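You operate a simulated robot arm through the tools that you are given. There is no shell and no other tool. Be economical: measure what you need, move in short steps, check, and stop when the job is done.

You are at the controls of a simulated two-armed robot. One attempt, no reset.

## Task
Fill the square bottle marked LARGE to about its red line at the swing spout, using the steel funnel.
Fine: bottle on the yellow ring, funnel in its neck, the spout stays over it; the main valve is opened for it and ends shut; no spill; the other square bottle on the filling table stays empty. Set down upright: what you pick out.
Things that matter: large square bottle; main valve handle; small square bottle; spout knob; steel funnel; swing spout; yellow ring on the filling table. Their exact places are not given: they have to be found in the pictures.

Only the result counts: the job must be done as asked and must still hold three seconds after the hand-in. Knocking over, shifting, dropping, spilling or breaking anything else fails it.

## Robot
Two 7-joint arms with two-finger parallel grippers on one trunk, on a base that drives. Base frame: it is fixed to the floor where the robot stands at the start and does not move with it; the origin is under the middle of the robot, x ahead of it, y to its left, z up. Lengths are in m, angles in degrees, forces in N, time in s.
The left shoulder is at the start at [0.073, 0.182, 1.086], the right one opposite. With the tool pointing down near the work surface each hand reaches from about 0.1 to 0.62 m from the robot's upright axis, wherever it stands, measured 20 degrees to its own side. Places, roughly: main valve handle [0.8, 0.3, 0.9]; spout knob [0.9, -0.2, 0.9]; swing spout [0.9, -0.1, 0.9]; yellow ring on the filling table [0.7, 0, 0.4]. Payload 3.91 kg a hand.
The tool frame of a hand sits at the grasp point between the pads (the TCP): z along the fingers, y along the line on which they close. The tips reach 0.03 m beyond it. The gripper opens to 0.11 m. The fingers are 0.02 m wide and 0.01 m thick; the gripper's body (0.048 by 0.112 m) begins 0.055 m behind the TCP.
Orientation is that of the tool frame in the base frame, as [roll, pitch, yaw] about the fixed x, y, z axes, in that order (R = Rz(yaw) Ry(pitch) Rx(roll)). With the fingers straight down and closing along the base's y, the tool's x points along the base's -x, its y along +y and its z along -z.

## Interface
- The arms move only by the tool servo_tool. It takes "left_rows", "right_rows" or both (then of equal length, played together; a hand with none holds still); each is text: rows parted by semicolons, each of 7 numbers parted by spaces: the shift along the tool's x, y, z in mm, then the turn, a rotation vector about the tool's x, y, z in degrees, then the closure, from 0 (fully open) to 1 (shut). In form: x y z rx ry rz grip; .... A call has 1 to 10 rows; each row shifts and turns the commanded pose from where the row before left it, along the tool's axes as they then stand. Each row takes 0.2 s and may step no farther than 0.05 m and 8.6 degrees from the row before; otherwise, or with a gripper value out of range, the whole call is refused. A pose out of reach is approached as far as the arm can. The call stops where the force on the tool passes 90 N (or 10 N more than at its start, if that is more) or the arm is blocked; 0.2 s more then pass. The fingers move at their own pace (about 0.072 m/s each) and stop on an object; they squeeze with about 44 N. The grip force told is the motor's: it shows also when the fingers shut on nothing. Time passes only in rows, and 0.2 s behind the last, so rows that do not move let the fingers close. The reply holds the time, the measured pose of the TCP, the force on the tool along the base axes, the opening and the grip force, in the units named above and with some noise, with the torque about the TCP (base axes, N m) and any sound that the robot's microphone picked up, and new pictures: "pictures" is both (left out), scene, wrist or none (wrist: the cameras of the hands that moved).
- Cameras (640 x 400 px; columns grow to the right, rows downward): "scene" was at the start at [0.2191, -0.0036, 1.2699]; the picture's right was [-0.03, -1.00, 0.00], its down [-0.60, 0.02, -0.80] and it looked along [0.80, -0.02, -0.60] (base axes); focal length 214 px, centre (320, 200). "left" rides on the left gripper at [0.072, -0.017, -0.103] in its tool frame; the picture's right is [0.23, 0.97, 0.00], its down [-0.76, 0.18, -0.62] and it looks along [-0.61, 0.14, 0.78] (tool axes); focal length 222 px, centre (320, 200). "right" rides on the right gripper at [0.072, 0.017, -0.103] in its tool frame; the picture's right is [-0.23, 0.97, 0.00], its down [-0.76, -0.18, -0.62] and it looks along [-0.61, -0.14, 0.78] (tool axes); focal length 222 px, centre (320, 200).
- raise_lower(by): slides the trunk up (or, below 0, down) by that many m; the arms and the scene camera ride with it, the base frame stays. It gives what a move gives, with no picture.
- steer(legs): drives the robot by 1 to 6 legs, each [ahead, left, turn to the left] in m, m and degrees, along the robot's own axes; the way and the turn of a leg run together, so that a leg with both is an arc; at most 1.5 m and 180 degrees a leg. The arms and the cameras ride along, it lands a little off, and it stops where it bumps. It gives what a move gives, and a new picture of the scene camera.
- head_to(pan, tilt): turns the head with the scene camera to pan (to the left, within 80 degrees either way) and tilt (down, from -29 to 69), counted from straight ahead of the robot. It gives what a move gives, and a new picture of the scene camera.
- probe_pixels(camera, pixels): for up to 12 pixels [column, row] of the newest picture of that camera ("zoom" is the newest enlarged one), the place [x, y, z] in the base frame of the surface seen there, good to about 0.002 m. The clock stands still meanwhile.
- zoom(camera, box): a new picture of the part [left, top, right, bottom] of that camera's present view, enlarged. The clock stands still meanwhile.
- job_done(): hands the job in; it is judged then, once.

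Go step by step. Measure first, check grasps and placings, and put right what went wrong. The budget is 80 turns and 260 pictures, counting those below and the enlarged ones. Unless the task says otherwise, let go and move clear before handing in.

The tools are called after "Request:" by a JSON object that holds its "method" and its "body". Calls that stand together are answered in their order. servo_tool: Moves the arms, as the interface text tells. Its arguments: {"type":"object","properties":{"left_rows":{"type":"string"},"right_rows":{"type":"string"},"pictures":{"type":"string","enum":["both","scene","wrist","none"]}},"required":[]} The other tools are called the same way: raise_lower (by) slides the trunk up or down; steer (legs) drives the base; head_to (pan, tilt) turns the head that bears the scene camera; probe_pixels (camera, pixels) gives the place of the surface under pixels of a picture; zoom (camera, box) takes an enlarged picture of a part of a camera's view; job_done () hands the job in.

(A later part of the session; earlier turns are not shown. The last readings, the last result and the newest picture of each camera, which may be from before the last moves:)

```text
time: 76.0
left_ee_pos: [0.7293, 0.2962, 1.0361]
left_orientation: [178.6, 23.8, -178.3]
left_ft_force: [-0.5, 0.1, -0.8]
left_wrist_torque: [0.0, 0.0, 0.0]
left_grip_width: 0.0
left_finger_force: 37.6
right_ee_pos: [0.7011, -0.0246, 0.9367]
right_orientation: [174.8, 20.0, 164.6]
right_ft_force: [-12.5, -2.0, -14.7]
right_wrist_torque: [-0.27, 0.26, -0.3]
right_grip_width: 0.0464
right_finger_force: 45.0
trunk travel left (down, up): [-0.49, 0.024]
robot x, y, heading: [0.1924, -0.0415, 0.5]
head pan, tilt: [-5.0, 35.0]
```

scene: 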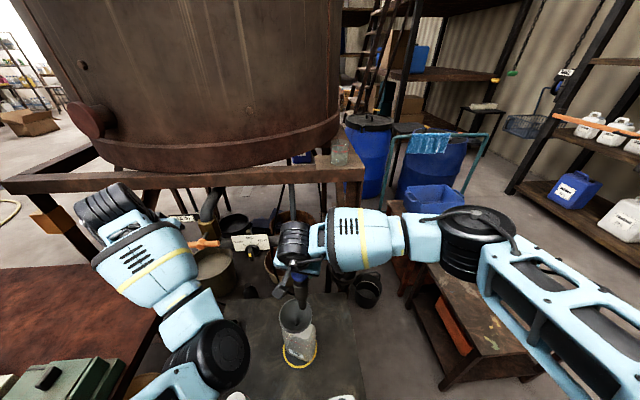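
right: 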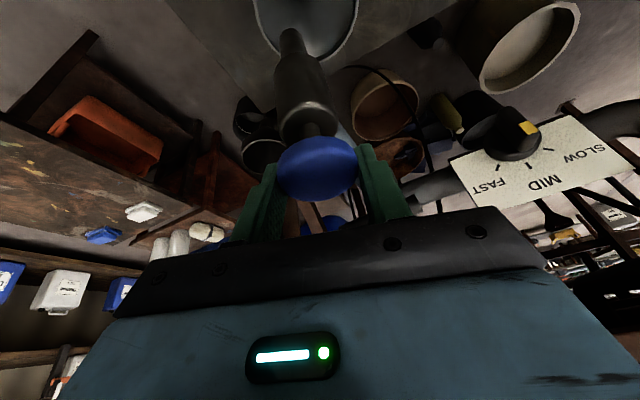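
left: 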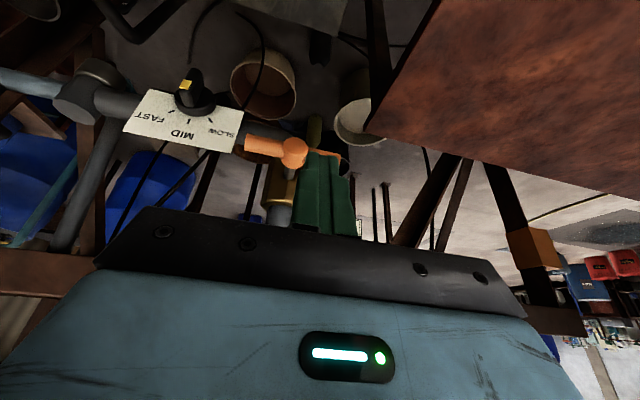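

Request:
{"method": "servo_tool", "body": {"right_rows": "3.2 12.8 0 0 0 2 1;3 12.8 0 0 0 2 1;0 0 0 0 0 0 1", "pictures": "both"}}

Request:
{"method": "zoom", "body": {"camera": "scene", "box": [260, 260, 340, 370]}}

Request:
{"method": "zoom", "body": {"camera": "right", "box": [220, 0, 400, 120]}}

```text
time: 76.8
left_ee_pos: [0.7269, 0.2942, 1.0374]
left_orientation: [178.5, 23.9, -178.1]
left_ft_force: [-0.1, 0.3, 0.2]
left_wrist_torque: [-0.01, 0.03, 0.0]
left_grip_width: 0.0
left_finger_force: 37.5
right_ee_pos: [0.7016, -0.0009, 0.9359]
right_orientation: [173.4, 19.7, 160.3]
right_ft_force: [-18.1, -6.3, -6.7]
right_wrist_torque: [0.32, 0.16, 0.21]
right_grip_width: 0.0463
right_finger_force: 45.1
trunk travel left (down, up): [-0.49, 0.024]
robot x, y, heading: [0.19, -0.0395, 0.3]
head pan, tilt: [-5.0, 35.0]
```

scene: 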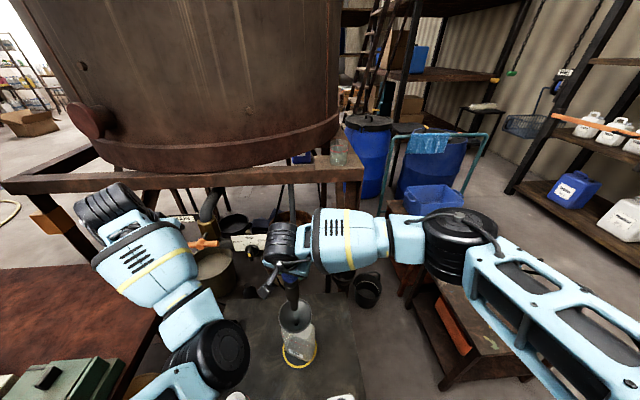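
right: 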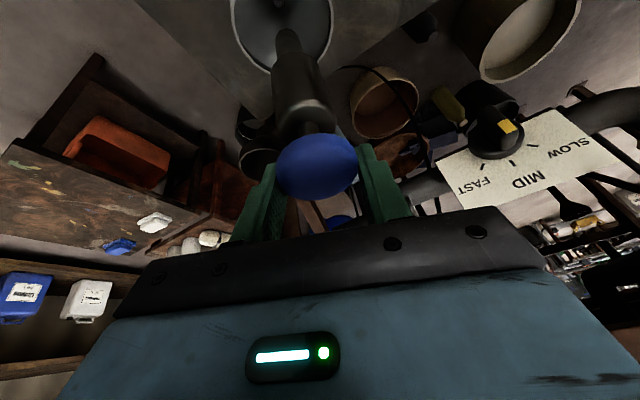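

```text
3.64 times, centred on (300, 315) of scene
```

zoom: 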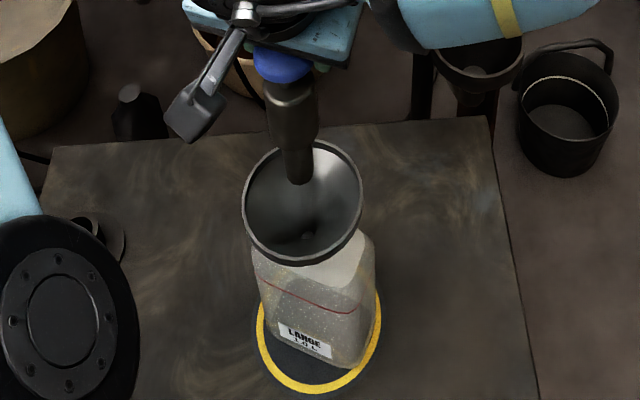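

```text
3.33 times, centred on (310, 60) of right
```

zoom: 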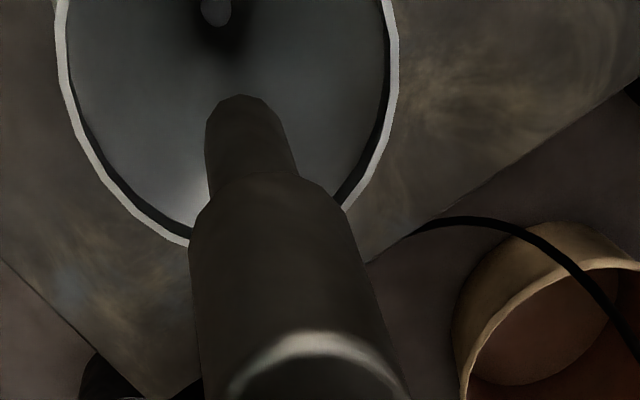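

The spout outlet is over the funnel (scene zoom 300,180). I'll release and check that it stays.

Request:
{"method": "servo_tool", "body": {"right_rows": "0 0 0 0 0 0 0.7;0 0 0 0 0 0 0.3;0 0 0 0 0 0 0;0 0 -25 0 0 0 0;0 0 -25 0 0 0 0;0 0 -30 0 0 0 0;0 0 0 0 0 0 0", "pictures": "both"}}

Request:
{"method": "zoom", "body": {"camera": "scene", "box": [260, 220, 340, 370]}}

Request:
{"method": "probe_pixels", "body": {"camera": "right", "pixels": [[315, 125], [315, 140], [300, 130], [335, 130], [305, 90]]}}

```text
time: 78.4
left_ee_pos: [0.7289, 0.2948, 1.0358]
left_orientation: [178.5, 23.8, -178.2]
left_ft_force: [0.3, -0.7, 0.1]
left_wrist_torque: [0.02, 0.02, -0.02]
left_grip_width: 0.0
left_finger_force: 37.6
right_ee_pos: [0.6737, -0.0004, 1.0099]
right_orientation: [173.5, 19.6, 160.3]
right_ft_force: [0.5, -0.5, 0.1]
right_wrist_torque: [-0.01, 0.01, 0.02]
right_grip_width: 0.1103
right_finger_force: 0.3
trunk travel left (down, up): [-0.49, 0.024]
robot x, y, heading: [0.1926, -0.0435, 0.6]
head pan, tilt: [-5.0, 35.0]
```

scene: 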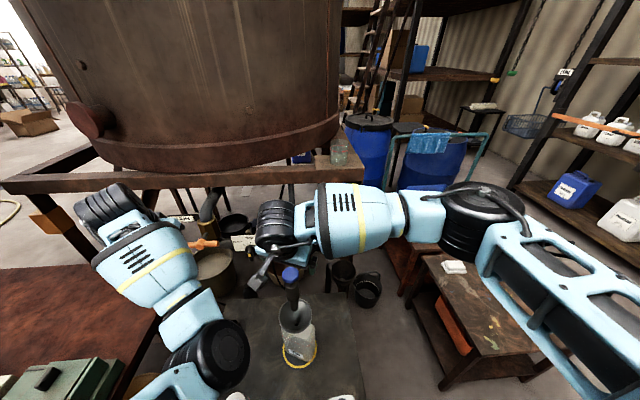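
right: 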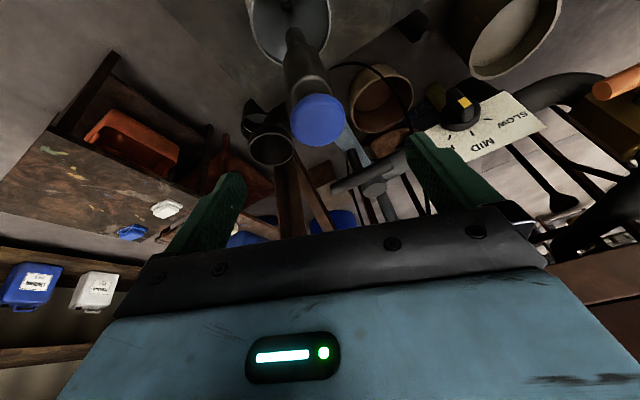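

```text
2.67 times, centred on (300, 295) of scene
```

zoom: 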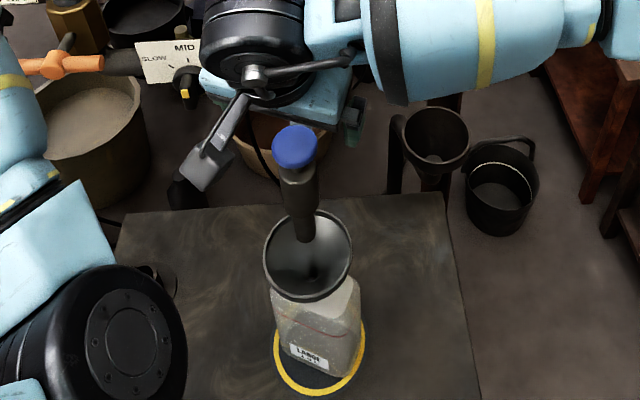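

```text
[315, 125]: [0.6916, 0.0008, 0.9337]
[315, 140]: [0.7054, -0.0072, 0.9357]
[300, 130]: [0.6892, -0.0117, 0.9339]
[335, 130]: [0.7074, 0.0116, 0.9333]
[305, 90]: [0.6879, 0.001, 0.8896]
```

The spout stays at [0.700, 0.000]. I'll clear the right hand to the side and bring the left closed fingers above the right half of the valve bar.

Request:
{"method": "servo_tool", "body": {"right_rows": "0 0 -40 0 0 0 0;-15 -32 -13 0 0 0 0;-15 -32 -13 0 0 0 0;-15 -32 -13 0 0 0 0;0 0 0 0 0 0 0", "left_rows": "0 -15.7 0 0 0 0 1;-20 -15.7 18 0 0 0 1;-20 -15.7 18 0 0 0 1;-20 0 18 0 0 0 1;0 0 0 0 0 0 1", "pictures": "both"}}

Request:
{"method": "zoom", "body": {"camera": "left", "box": [200, 80, 440, 260]}}

```text
time: 79.6
left_ee_pos: [0.809, 0.2489, 1.0081]
left_orientation: [178.8, 23.8, -178.4]
left_ft_force: [1.0, -0.2, -0.6]
left_wrist_torque: [0.01, 0.0, -0.02]
left_grip_width: 0.0
left_finger_force: 38.0
right_ee_pos: [0.6571, -0.1041, 1.0897]
right_orientation: [173.4, 19.7, 160.3]
right_ft_force: [-0.4, 0.0, -0.8]
right_wrist_torque: [0.02, 0.03, -0.02]
right_grip_width: 0.1102
right_finger_force: 0.1
trunk travel left (down, up): [-0.49, 0.024]
robot x, y, heading: [0.1926, -0.0427, 0.5]
head pan, tilt: [-5.0, 35.0]
```

scene: 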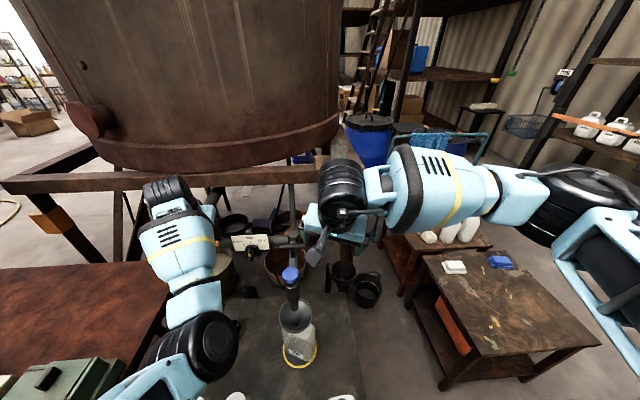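
right: 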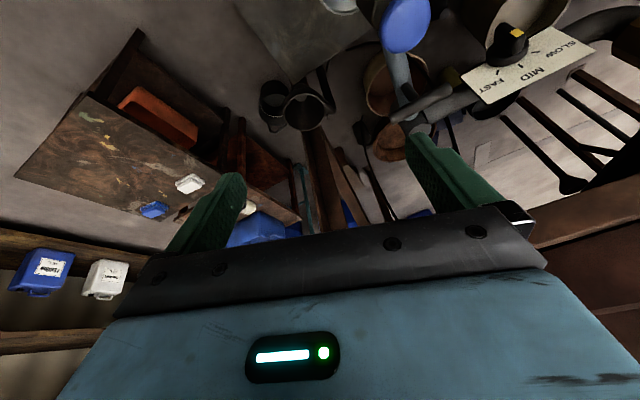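
left: 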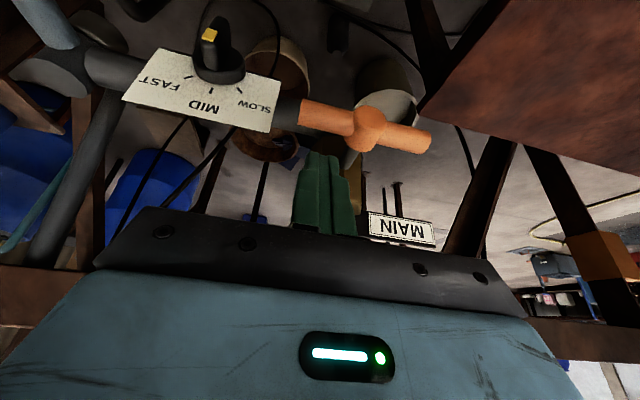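

```text
2.22 times, centred on (320, 170) of left
```

zoom: 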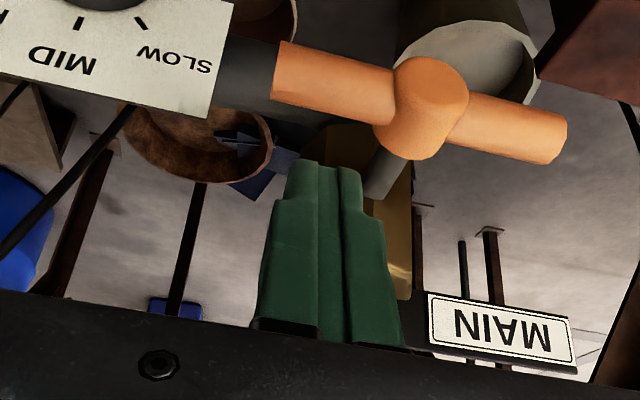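

Request:
{"method": "probe_pixels", "body": {"camera": "zoom", "pixels": [[280, 85], [330, 95], [370, 100], [430, 100], [430, 140], [500, 130], [555, 140], [330, 80], [330, 110], [320, 170], [380, 170], [395, 270]]}}

```text
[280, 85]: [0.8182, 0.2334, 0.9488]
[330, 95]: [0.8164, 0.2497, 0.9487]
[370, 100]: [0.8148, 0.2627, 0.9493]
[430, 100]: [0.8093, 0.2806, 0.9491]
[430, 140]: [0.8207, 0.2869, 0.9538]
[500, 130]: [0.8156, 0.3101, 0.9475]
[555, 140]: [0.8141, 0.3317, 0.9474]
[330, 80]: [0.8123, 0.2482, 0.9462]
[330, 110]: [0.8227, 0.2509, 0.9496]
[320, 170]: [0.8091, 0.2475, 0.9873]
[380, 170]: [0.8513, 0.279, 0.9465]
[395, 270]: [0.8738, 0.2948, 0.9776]
```

The fingertip is right above the bar's right half (bar y 0.232–0.333, top z 0.95). I'll push down: contact, then about 20 mm.

Request:
{"method": "servo_tool", "body": {"left_rows": "5.7 0 12.8 0 0 0 1;5.7 0 12.8 0 0 0 1;2 0 4.6 0 0 0 1;2 0 4.6 0 0 0 1;2 0 4.6 0 0 0 1;2 0 4.6 0 0 0 1", "pictures": "both"}}

Request:
{"method": "zoom", "body": {"camera": "left", "box": [200, 80, 440, 260]}}

```text
time: 81.0
left_ee_pos: [0.8069, 0.2501, 0.9768]
left_orientation: [178.4, 25.5, -178.4]
left_ft_force: [-13.8, 1.8, 56.2]
left_wrist_torque: [0.02, -0.08, -0.42]
left_grip_width: 0.0
left_finger_force: 37.7
right_ee_pos: [0.6527, -0.1056, 1.0946]
right_orientation: [173.2, 20.1, 160.2]
right_ft_force: [-0.1, -0.8, 1.1]
right_wrist_torque: [-0.01, 0.0, -0.01]
right_grip_width: 0.1099
right_finger_force: 0.1
trunk travel left (down, up): [-0.49, 0.024]
robot x, y, heading: [0.1918, -0.0447, 0.3]
head pan, tilt: [-5.0, 35.0]
```

scene: 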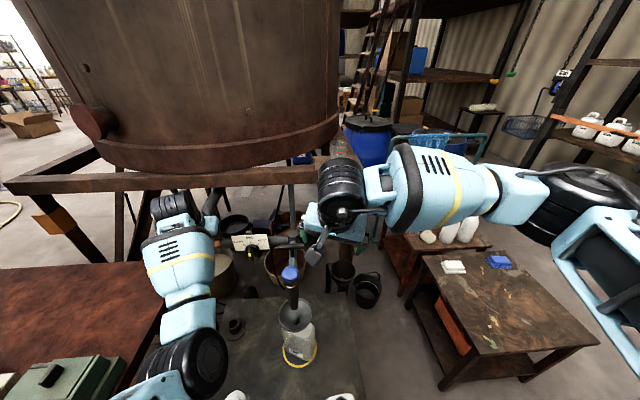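
left: 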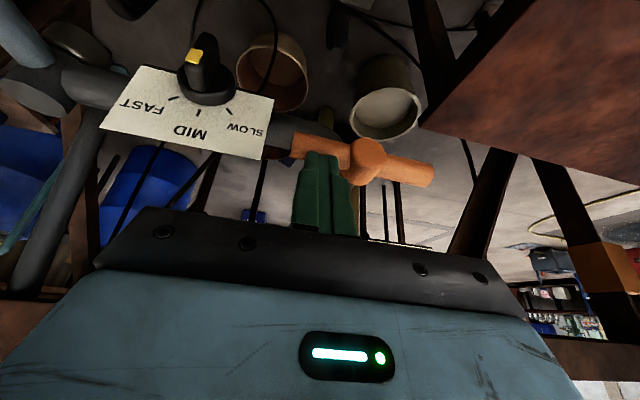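

```text
2.22 times, centred on (320, 170) of left
```

zoom: 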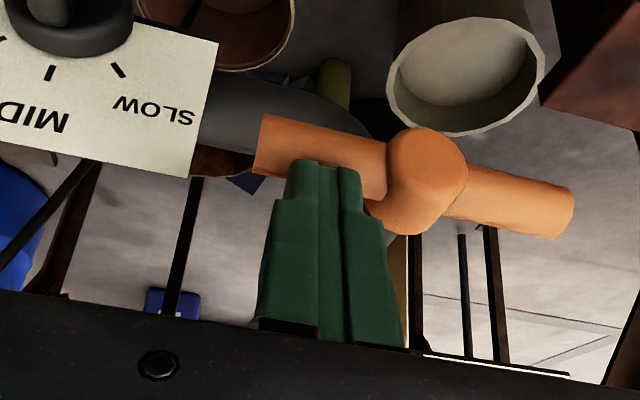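

56 N and the bar does not turn: that is the stop. I'll go up and push the left half down instead.

Request:
{"method": "servo_tool", "body": {"left_rows": "-8 0 -18 0 0 0 1;-8 0 -18 0 0 0 1;0 33 0 0 0 0 1;0 33 0 0 0 0 1;0 0 0 0 0 0 1", "pictures": "wrist"}}

Request:
{"method": "zoom", "body": {"camera": "left", "box": [200, 80, 440, 260]}}

Request:
{"method": "probe_pixels", "body": {"camera": "left", "pixels": [[320, 165], [330, 160]]}}

```text
time: 82.2
left_ee_pos: [0.8043, 0.3147, 1.0021]
left_orientation: [178.8, 23.7, -178.3]
left_ft_force: [-0.2, -0.1, -0.2]
left_wrist_torque: [-0.02, 0.01, 0.01]
left_grip_width: 0.0004
left_finger_force: 38.2
right_ee_pos: [0.657, -0.1042, 1.0899]
right_orientation: [173.6, 19.7, 160.3]
right_ft_force: [-0.4, 0.1, 1.3]
right_wrist_torque: [0.02, 0.05, 0.02]
right_grip_width: 0.1099
right_finger_force: 0.1
trunk travel left (down, up): [-0.49, 0.024]
robot x, y, heading: [0.1954, -0.0389, 0.4]
head pan, tilt: [-5.0, 35.0]
```

left: 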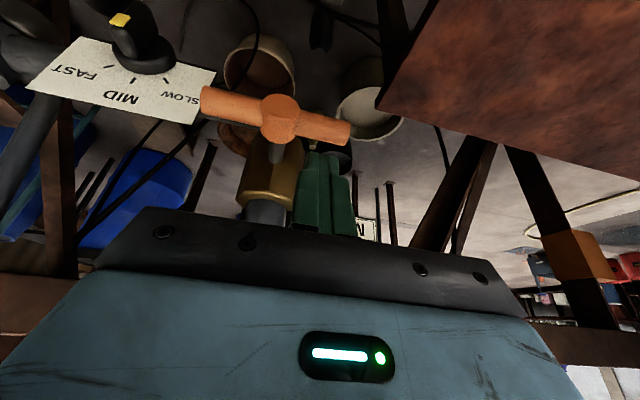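

```text
2.22 times, centred on (320, 170) of left
```

zoom: 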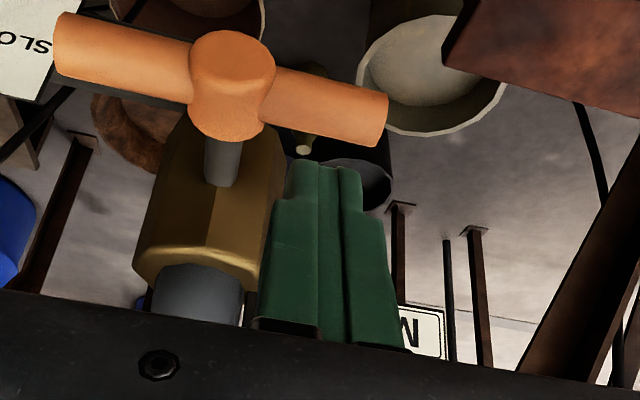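

```text
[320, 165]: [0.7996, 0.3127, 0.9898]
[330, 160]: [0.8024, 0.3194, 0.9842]
```

Request:
{"method": "servo_tool", "body": {"left_rows": "1 0 13 0 0 0 1;4 0 11 0 0 0 1;2 0 4.6 0 0 0 1;2 0 4.6 0 0 0 1;2 0 4.6 0 0 0 1;2 0 4.6 0 0 0 1", "pictures": "both"}}

Request:
{"method": "zoom", "body": {"camera": "scene", "box": [260, 260, 340, 370]}}

```text
time: 83.6
left_ee_pos: [0.8088, 0.3167, 0.9567]
left_orientation: [178.8, 23.7, -178.3]
left_ft_force: [-1.0, -0.1, 0.5]
left_wrist_torque: [-0.02, 0.03, -0.01]
left_grip_width: 0.0
left_finger_force: 37.5
right_ee_pos: [0.657, -0.1039, 1.0874]
right_orientation: [173.6, 19.6, 160.2]
right_ft_force: [0.0, 0.5, 0.5]
right_wrist_torque: [0.01, 0.03, 0.01]
right_grip_width: 0.1099
right_finger_force: 0.0
trunk travel left (down, up): [-0.49, 0.024]
robot x, y, heading: [0.1917, -0.0451, 0.5]
head pan, tilt: [-5.0, 35.0]
```

scene: 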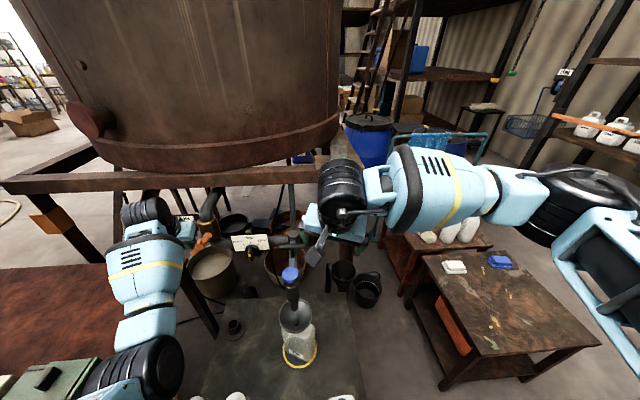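
left: 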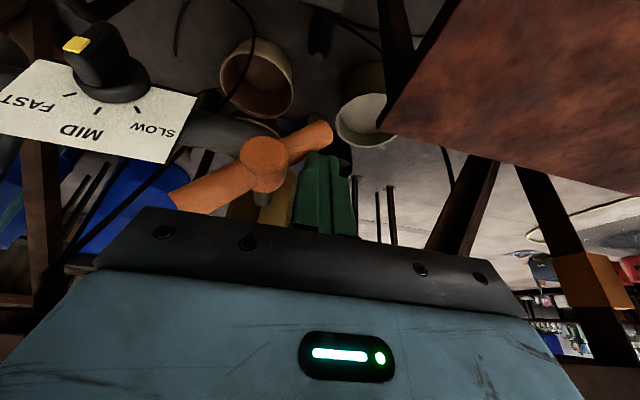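

```text
3.64 times, centred on (300, 315) of scene
```

zoom: 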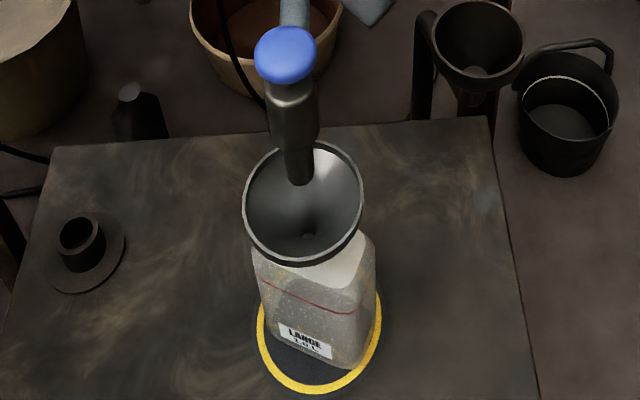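

The bar turns this way (left end down ~35°), but there's no flow yet. I'll push on to about 60° and watch.

Request:
{"method": "servo_tool", "body": {"left_rows": "5.3 0 5.9 0 0 0 1;5.3 0 5.9 0 0 0 1", "pictures": "both"}}

Request:
{"method": "zoom", "body": {"camera": "scene", "box": [260, 260, 340, 370]}}

```text
time: 84.2
left_ee_pos: [0.8032, 0.3164, 0.9415]
left_orientation: [178.7, 23.7, -178.2]
left_ft_force: [-0.2, 1.5, -0.2]
left_wrist_torque: [0.05, -0.02, 0.01]
left_grip_width: 0.0
left_finger_force: 37.4
right_ee_pos: [0.6576, -0.104, 1.0892]
right_orientation: [173.4, 19.7, 160.3]
right_ft_force: [0.2, -0.1, 0.1]
right_wrist_torque: [0.01, 0.0, 0.0]
right_grip_width: 0.11
right_finger_force: 0.0
trunk travel left (down, up): [-0.49, 0.024]
robot x, y, heading: [0.1967, -0.0392, 0.7]
head pan, tilt: [-5.0, 35.0]
```

scene: 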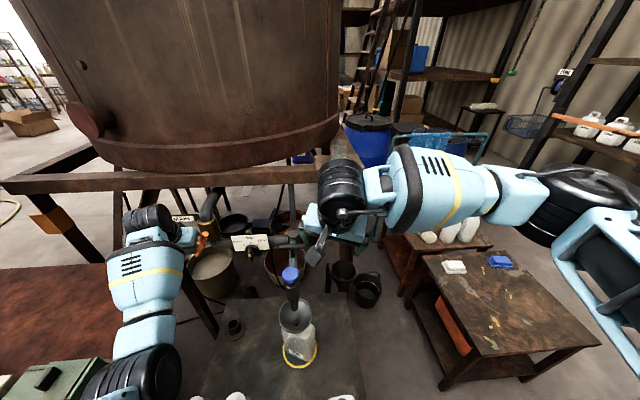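
left: 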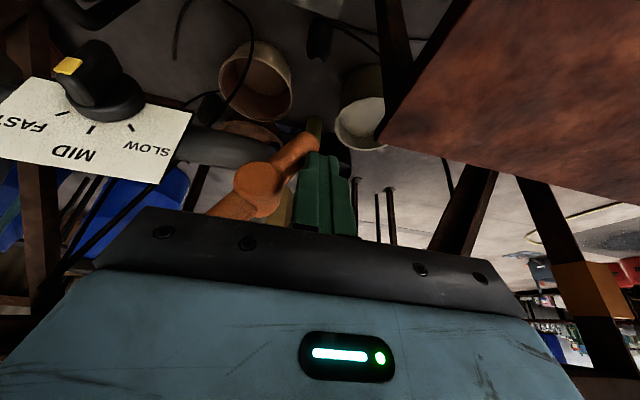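

```text
3.64 times, centred on (300, 315) of scene
```

zoom: 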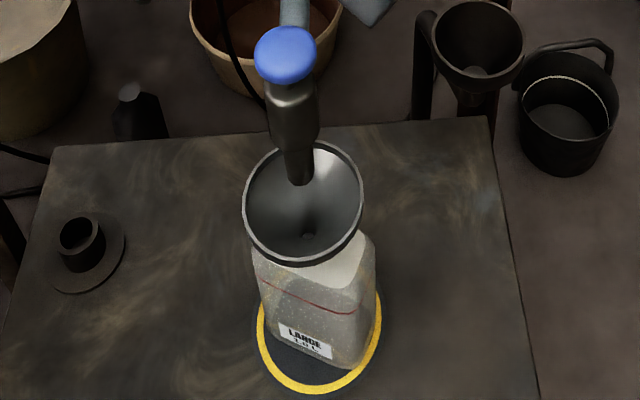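

Still no flow. I'll push sideways a little more, toward 75°.

Request:
{"method": "servo_tool", "body": {"left_rows": "1 -5 2 0 0 0 1;1 -5 2 0 0 0 1", "pictures": "both"}}

Request:
{"method": "zoom", "body": {"camera": "scene", "box": [260, 260, 340, 370]}}

```text
time: 84.8
left_ee_pos: [0.8054, 0.3073, 0.9347]
left_orientation: [178.8, 23.8, -178.3]
left_ft_force: [-2.7, 3.7, -3.2]
left_wrist_torque: [0.16, 0.11, 0.06]
left_grip_width: 0.0
left_finger_force: 37.7
right_ee_pos: [0.6575, -0.1038, 1.0874]
right_orientation: [173.5, 19.7, 160.3]
right_ft_force: [0.6, -0.4, -0.5]
right_wrist_torque: [0.01, -0.02, -0.03]
right_grip_width: 0.1097
right_finger_force: 0.0
trunk travel left (down, up): [-0.49, 0.024]
robot x, y, heading: [0.19, -0.0419, 0.3]
head pan, tilt: [-5.0, 35.0]
```

scene: 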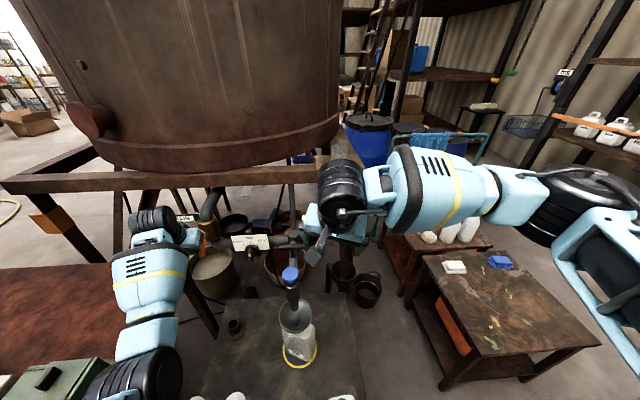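
left: 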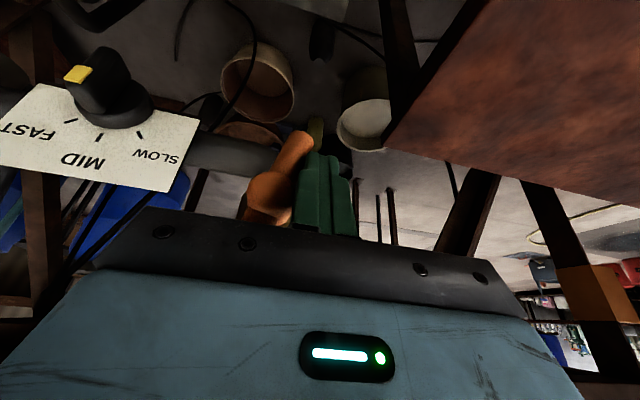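

```text
3.64 times, centred on (300, 315) of scene
```

zoom: 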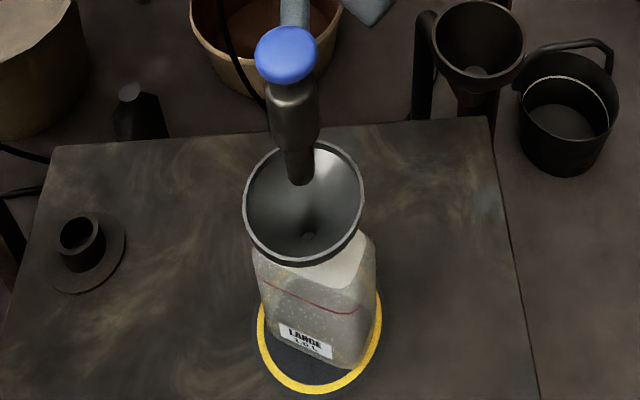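

Request:
{"method": "servo_tool", "body": {"left_rows": "0 -4 0 0 0 0 1;0 -4 0 0 0 0 1;0 0 0 0 0 0 1", "pictures": "both"}}

Request:
{"method": "zoom", "body": {"camera": "scene", "box": [260, 260, 340, 370]}}

Request:
{"method": "zoom", "body": {"camera": "left", "box": [200, 80, 440, 260]}}

```text
time: 85.6
left_ee_pos: [0.8042, 0.304, 0.9366]
left_orientation: [178.6, 23.8, -178.0]
left_ft_force: [0.8, 23.2, -3.9]
left_wrist_torque: [0.05, -0.03, 0.26]
left_grip_width: 0.0005
left_finger_force: 37.6
right_ee_pos: [0.6586, -0.0999, 1.0887]
right_orientation: [173.7, 19.7, 160.4]
right_ft_force: [0.1, -0.3, -0.8]
right_wrist_torque: [0.0, -0.01, -0.03]
right_grip_width: 0.1102
right_finger_force: 0.0
trunk travel left (down, up): [-0.49, 0.024]
robot x, y, heading: [0.191, -0.0432, 0.6]
head pan, tilt: [-5.0, 35.0]
```

scene: 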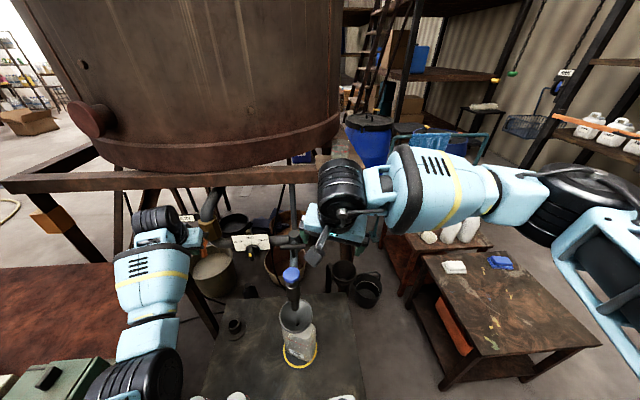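
left: 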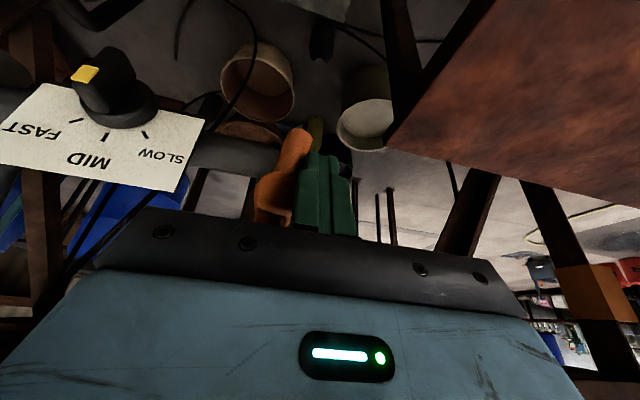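

```text
3.64 times, centred on (300, 315) of scene
```

zoom: 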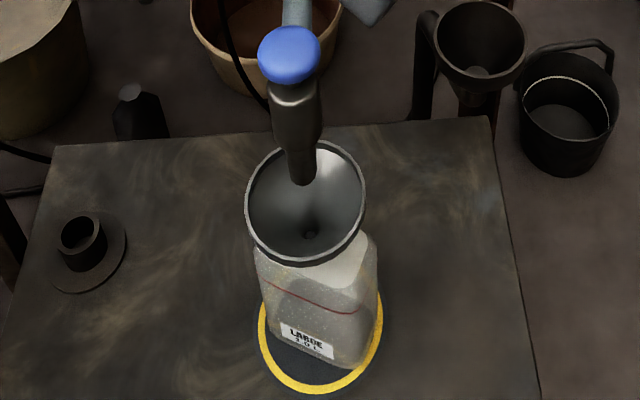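

```text
2.22 times, centred on (320, 170) of left
```

zoom: 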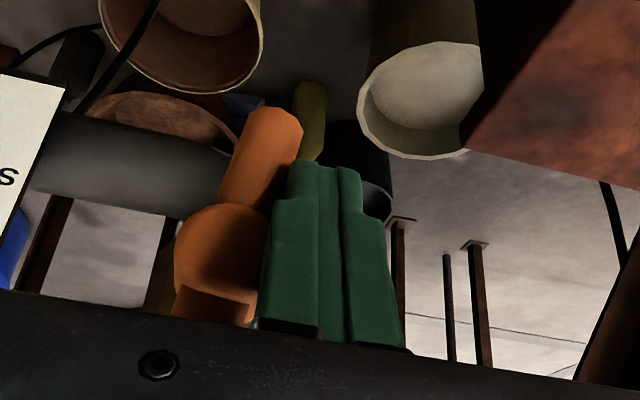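

The bottle looks darker inside in the last zoom. I'll enlarge further while the clock stands.

Request:
{"method": "zoom", "body": {"camera": "scene", "box": [280, 315, 320, 370]}}

Request:
{"method": "zoom", "body": {"camera": "scene", "box": [280, 290, 312, 330]}}

```text
7.27 times, centred on (300, 342) of scene
```

zoom: 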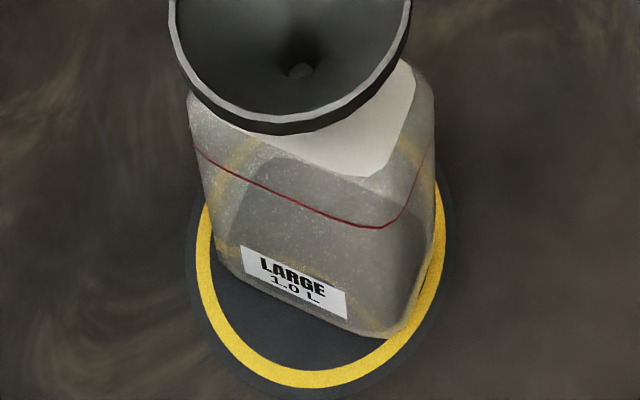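

```text
10.00 times, centred on (296, 310) of scene
```

zoom: 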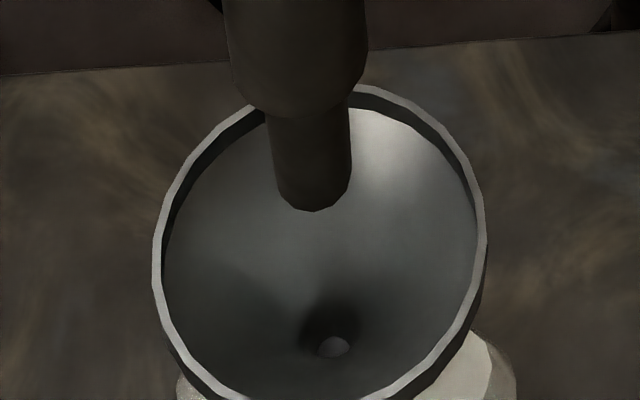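

That dark region is just the ring's disc seen through the bottle, and there's no stream yet. The bar is ~83° with the finger against the hub; I'll tilt the hand so the tip pushes it fully, then wait.

Request:
{"method": "servo_tool", "body": {"left_rows": "0 0 0 5 0 0 1;0 0 0 5 0 0 1;0 0 0 0 0 0 1", "pictures": "both"}}

Request:
{"method": "zoom", "body": {"camera": "scene", "box": [270, 280, 330, 370]}}

Request:
{"method": "zoom", "body": {"camera": "left", "box": [200, 80, 440, 260]}}

```text
time: 86.4
left_ee_pos: [0.8054, 0.3031, 0.9333]
left_orientation: [-171.4, 23.4, -178.2]
left_ft_force: [2.8, 26.2, -14.3]
left_wrist_torque: [0.85, 0.15, 0.41]
left_grip_width: 0.0001
left_finger_force: 37.7
right_ee_pos: [0.6596, -0.1003, 1.0879]
right_orientation: [173.7, 19.6, 160.5]
right_ft_force: [0.2, 0.6, 0.7]
right_wrist_torque: [0.0, -0.06, 0.0]
right_grip_width: 0.1102
right_finger_force: 0.0
trunk travel left (down, up): [-0.49, 0.024]
robot x, y, heading: [0.193, -0.0408, 0.6]
head pan, tilt: [-5.0, 35.0]
```

scene: 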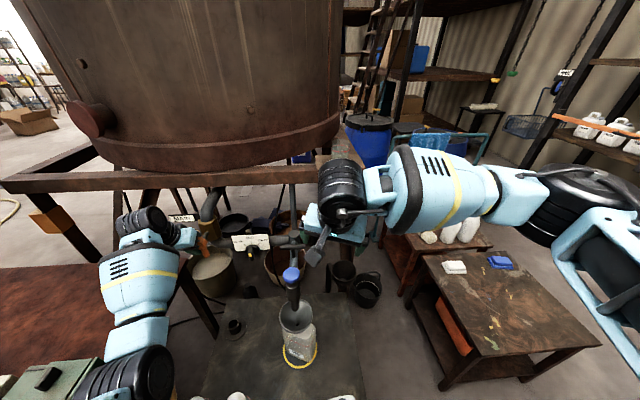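
left: 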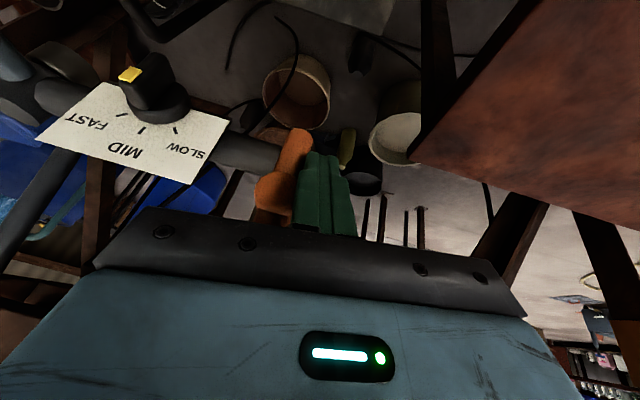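

```text
4.44 times, centred on (300, 325) of scene
```

zoom: 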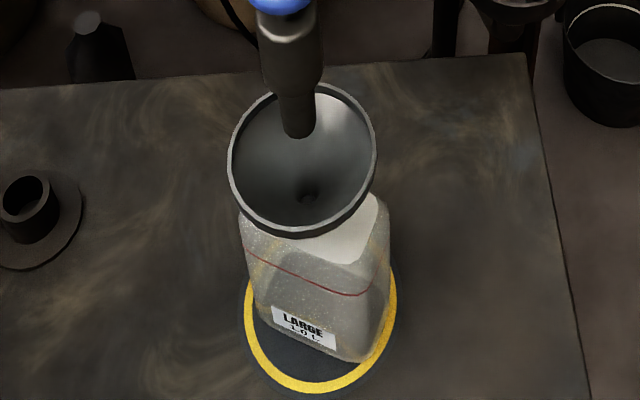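

```text
2.22 times, centred on (320, 170) of left
```

zoom: 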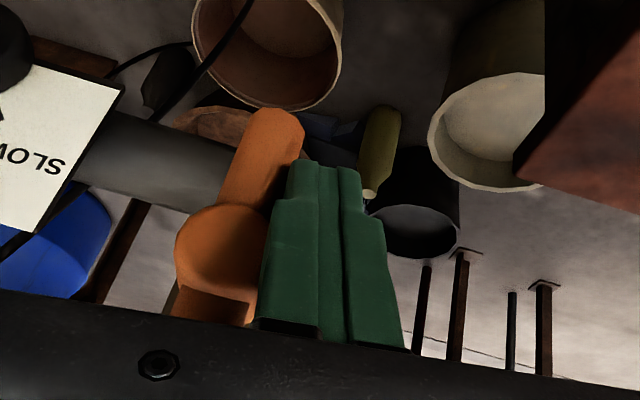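

No stream is seen or heard yet at nearly vertical. I'll take a close reference picture, push a touch lower on the bar, wait about a second and compare.

Request:
{"method": "zoom", "body": {"camera": "scene", "box": [280, 315, 320, 370]}}

Request:
{"method": "servo_tool", "body": {"left_rows": "0 -3 0 2 0 0 1;0 0 0 0 0 0 1;0 0 0 0 0 0 1;0 0 0 0 0 0 1", "pictures": "both"}}

Request:
{"method": "zoom", "body": {"camera": "scene", "box": [280, 315, 320, 370]}}

Request:
{"method": "zoom", "body": {"camera": "scene", "box": [280, 280, 312, 330]}}

```text
7.27 times, centred on (300, 342) of scene
```

zoom: 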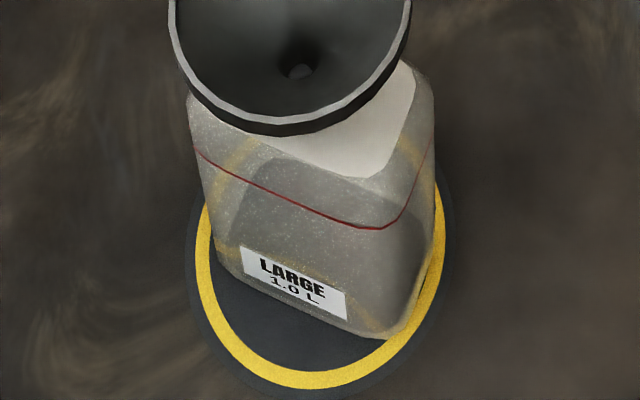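

```text
time: 87.4
left_ee_pos: [0.8059, 0.3044, 0.9343]
left_orientation: [-169.9, 23.3, -178.0]
left_ft_force: [1.2, 35.6, -22.2]
left_wrist_torque: [1.19, 0.3, 0.51]
left_grip_width: 0.0001
left_finger_force: 37.7
right_ee_pos: [0.66, -0.099, 1.0888]
right_orientation: [173.8, 19.6, 160.4]
right_ft_force: [-0.3, 1.1, 0.0]
right_wrist_torque: [0.03, -0.01, 0.0]
right_grip_width: 0.11
right_finger_force: 0.1
trunk travel left (down, up): [-0.49, 0.024]
robot x, y, heading: [0.1895, -0.0424, 0.2]
head pan, tilt: [-5.0, 35.0]
```

scene: 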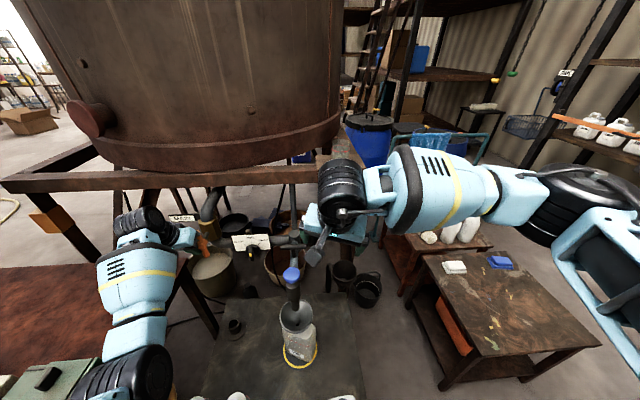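
left: 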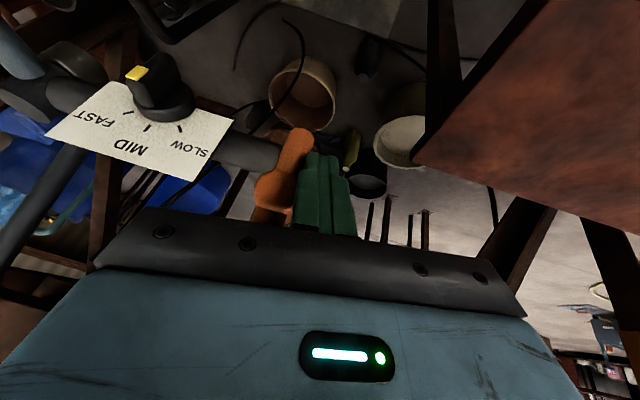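

```text
7.27 times, centred on (300, 342) of scene
```

zoom: 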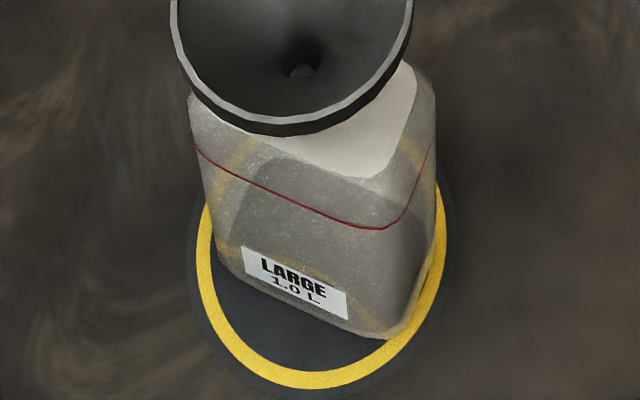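

```text
8.00 times, centred on (296, 305) of scene
```

zoom: 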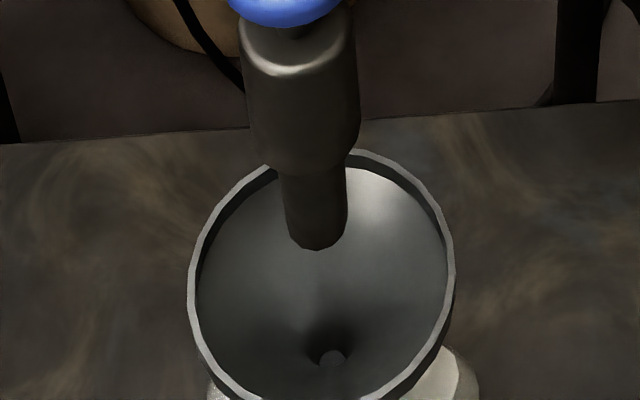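

No flow, although the main valve is fully turned. The blue spout knob must be the tap's press button. I'll bring the right closed fingers over it, press down, hold briefly and look.

Request:
{"method": "servo_tool", "body": {"right_rows": "0 0 0 0 0 0 1;6.3 24.2 16.4 0 0 0 1;6.3 24.2 16.4 0 0 0 1;6.3 24.2 16.4 0 0 0 1;6.3 24.2 16.4 0 0 0 1;5.6 -1.7 15.6 0 0 0 1;5.6 -1.7 15.6 0 0 0 1;5.6 -1.7 13 0 0 0 1", "pictures": "wrist"}}

Request:
{"method": "servo_tool", "body": {"right_rows": "2.9 -0.9 8.1 0 0 0 1;2.9 -0.9 8.1 0 0 0 1;2.9 -0.9 8.1 0 0 0 1;0 0 0 0 0 0 1", "pictures": "both"}}

Request:
{"method": "zoom", "body": {"camera": "scene", "box": [270, 260, 330, 370]}}

Request:
{"method": "zoom", "body": {"camera": "scene", "box": [280, 315, 320, 370]}}

```text
time: 89.2
left_ee_pos: [0.8053, 0.306, 0.9359]
left_orientation: [-169.9, 23.5, -178.0]
left_ft_force: [-2.4, 35.6, -17.9]
left_wrist_torque: [1.11, 0.34, 0.52]
left_grip_width: 0.0001
left_finger_force: 37.4
right_ee_pos: [0.6866, -0.0, 0.9822]
right_orientation: [173.7, 19.7, 160.2]
right_ft_force: [-0.2, 0.8, -0.2]
right_wrist_torque: [0.02, 0.02, 0.0]
right_grip_width: 0.0002
right_finger_force: 37.7
trunk travel left (down, up): [-0.49, 0.024]
robot x, y, heading: [0.1882, -0.0416, 0.5]
head pan, tilt: [-5.0, 35.0]
```

right: 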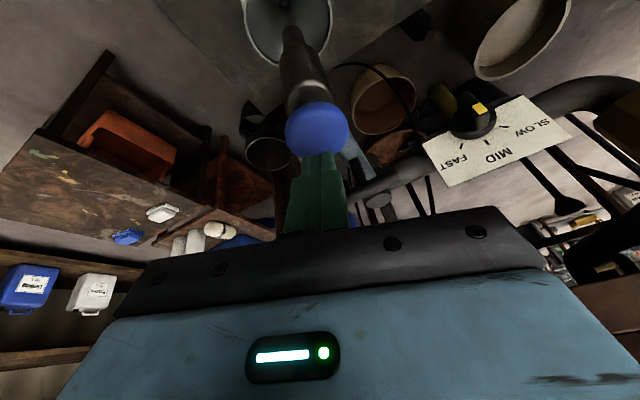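

```text
time: 90.2
left_ee_pos: [0.8057, 0.3045, 0.9368]
left_orientation: [-169.9, 23.5, -178.0]
left_ft_force: [1.5, 35.6, -16.7]
left_wrist_torque: [1.13, 0.2, 0.57]
left_grip_width: 0.0
left_finger_force: 36.9
right_ee_pos: [0.6875, -0.0005, 0.9574]
right_orientation: [173.7, 19.7, 160.4]
right_ft_force: [-2.5, 0.8, 5.4]
right_wrist_torque: [0.02, 0.07, 0.01]
right_grip_width: 0.0003
right_finger_force: 37.8
trunk travel left (down, up): [-0.49, 0.024]
robot x, y, heading: [0.1934, -0.0428, 0.4]
head pan, tilt: [-5.0, 35.0]
```

scene: 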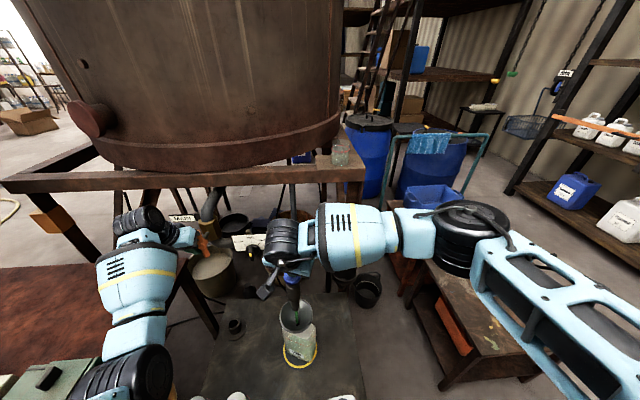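
right: 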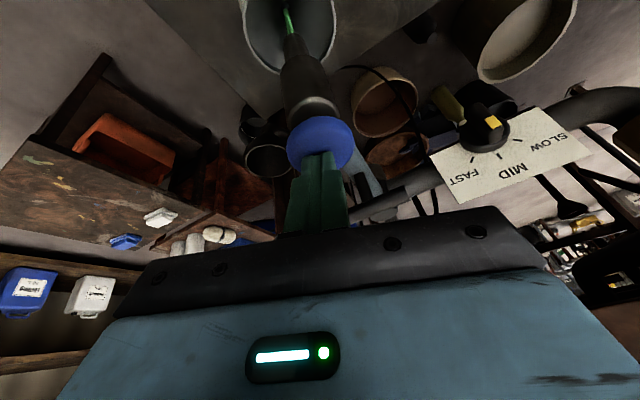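

```text
3.64 times, centred on (300, 315) of scene
```

zoom: 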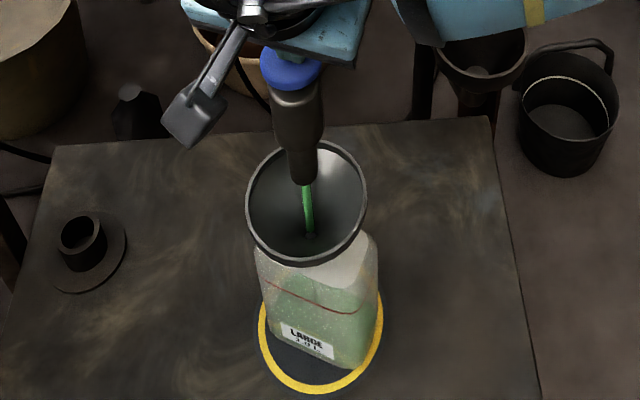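

```text
7.27 times, centred on (300, 342) of scene
```

zoom: 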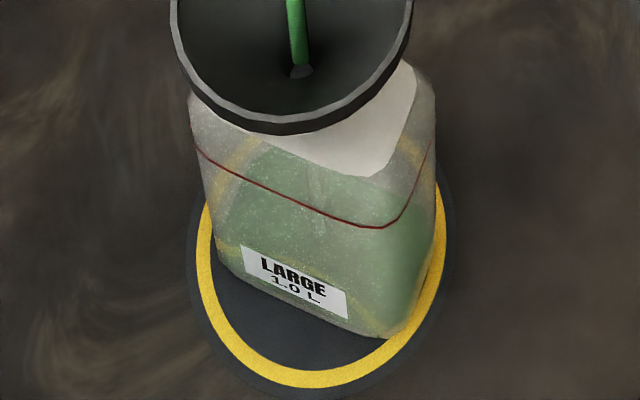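

Pressing the knob makes green liquid flow through the funnel, and the level is still low (about 1 cm). I'll keep pressing for three short holds with a close picture after each to measure the rate.

Request:
{"method": "servo_tool", "body": {"right_rows": "0 0 0 0 0 0 1;0 0 0 0 0 0 1;0 0 0 0 0 0 1;0 0 0 0 0 0 1", "pictures": "none"}}

Request:
{"method": "zoom", "body": {"camera": "scene", "box": [280, 315, 320, 370]}}

Request:
{"method": "servo_tool", "body": {"right_rows": "0 0 0 0 0 0 1;0 0 0 0 0 0 1;0 0 0 0 0 0 1;0 0 0 0 0 0 1", "pictures": "none"}}

Request:
{"method": "zoom", "body": {"camera": "scene", "box": [280, 315, 320, 370]}}

Request:
{"method": "probe_pixels", "body": {"camera": "zoom", "pixels": [[375, 227], [290, 195], [205, 153], [420, 180], [300, 280], [370, 330], [225, 250], [285, 125], [250, 180], [400, 200]]}}

```text
time: 91.2
left_ee_pos: [0.8057, 0.3048, 0.9381]
left_orientation: [-169.8, 23.8, -178.0]
left_ft_force: [-0.3, 36.6, -11.7]
left_wrist_torque: [1.04, 0.16, 0.52]
left_grip_width: 0.0
left_finger_force: 37.1
right_ee_pos: [0.687, -0.001, 0.9579]
right_orientation: [173.7, 19.8, 160.3]
right_ft_force: [-0.2, 1.8, 5.3]
right_wrist_torque: [0.03, 0.01, 0.06]
right_grip_width: 0.0
right_finger_force: 37.1
trunk travel left (down, up): [-0.49, 0.024]
robot x, y, heading: [0.1937, -0.0435, 0.5]
head pan, tilt: [-5.0, 35.0]
```

```text
7.27 times, centred on (300, 342) of scene
```

zoom: 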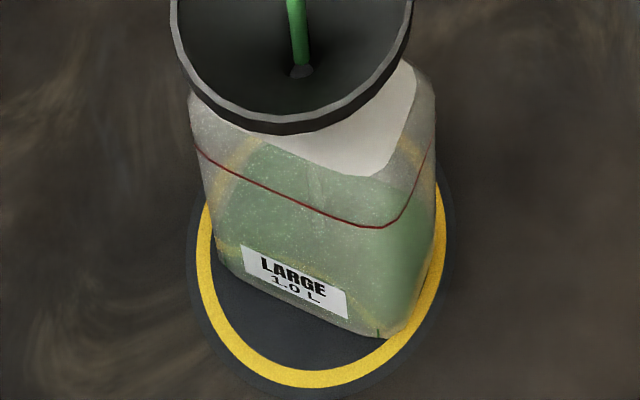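

```text
time: 92.2
left_ee_pos: [0.8057, 0.3051, 0.9376]
left_orientation: [-169.9, 23.7, -177.9]
left_ft_force: [-0.1, 38.4, -6.3]
left_wrist_torque: [0.96, 0.08, 0.52]
left_grip_width: 0.0002
left_finger_force: 37.5
right_ee_pos: [0.6878, -0.002, 0.9568]
right_orientation: [173.7, 19.7, 160.4]
right_ft_force: [1.9, 0.7, 6.4]
right_wrist_torque: [0.0, -0.07, 0.02]
right_grip_width: 0.0
right_finger_force: 37.7
trunk travel left (down, up): [-0.49, 0.024]
robot x, y, heading: [0.1939, -0.0409, 0.3]
head pan, tilt: [-5.0, 35.0]
```

```text
7.27 times, centred on (300, 342) of scene
```

zoom: 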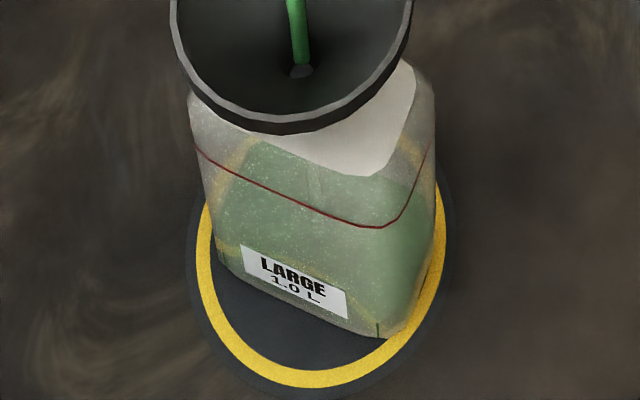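

```text
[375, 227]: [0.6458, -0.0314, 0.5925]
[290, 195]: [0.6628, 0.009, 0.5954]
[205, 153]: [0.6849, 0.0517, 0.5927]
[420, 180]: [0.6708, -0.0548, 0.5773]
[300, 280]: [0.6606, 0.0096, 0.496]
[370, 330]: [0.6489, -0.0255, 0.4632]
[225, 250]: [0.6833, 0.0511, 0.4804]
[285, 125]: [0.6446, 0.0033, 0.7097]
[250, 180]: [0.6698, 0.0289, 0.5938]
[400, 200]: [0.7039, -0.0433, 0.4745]
```

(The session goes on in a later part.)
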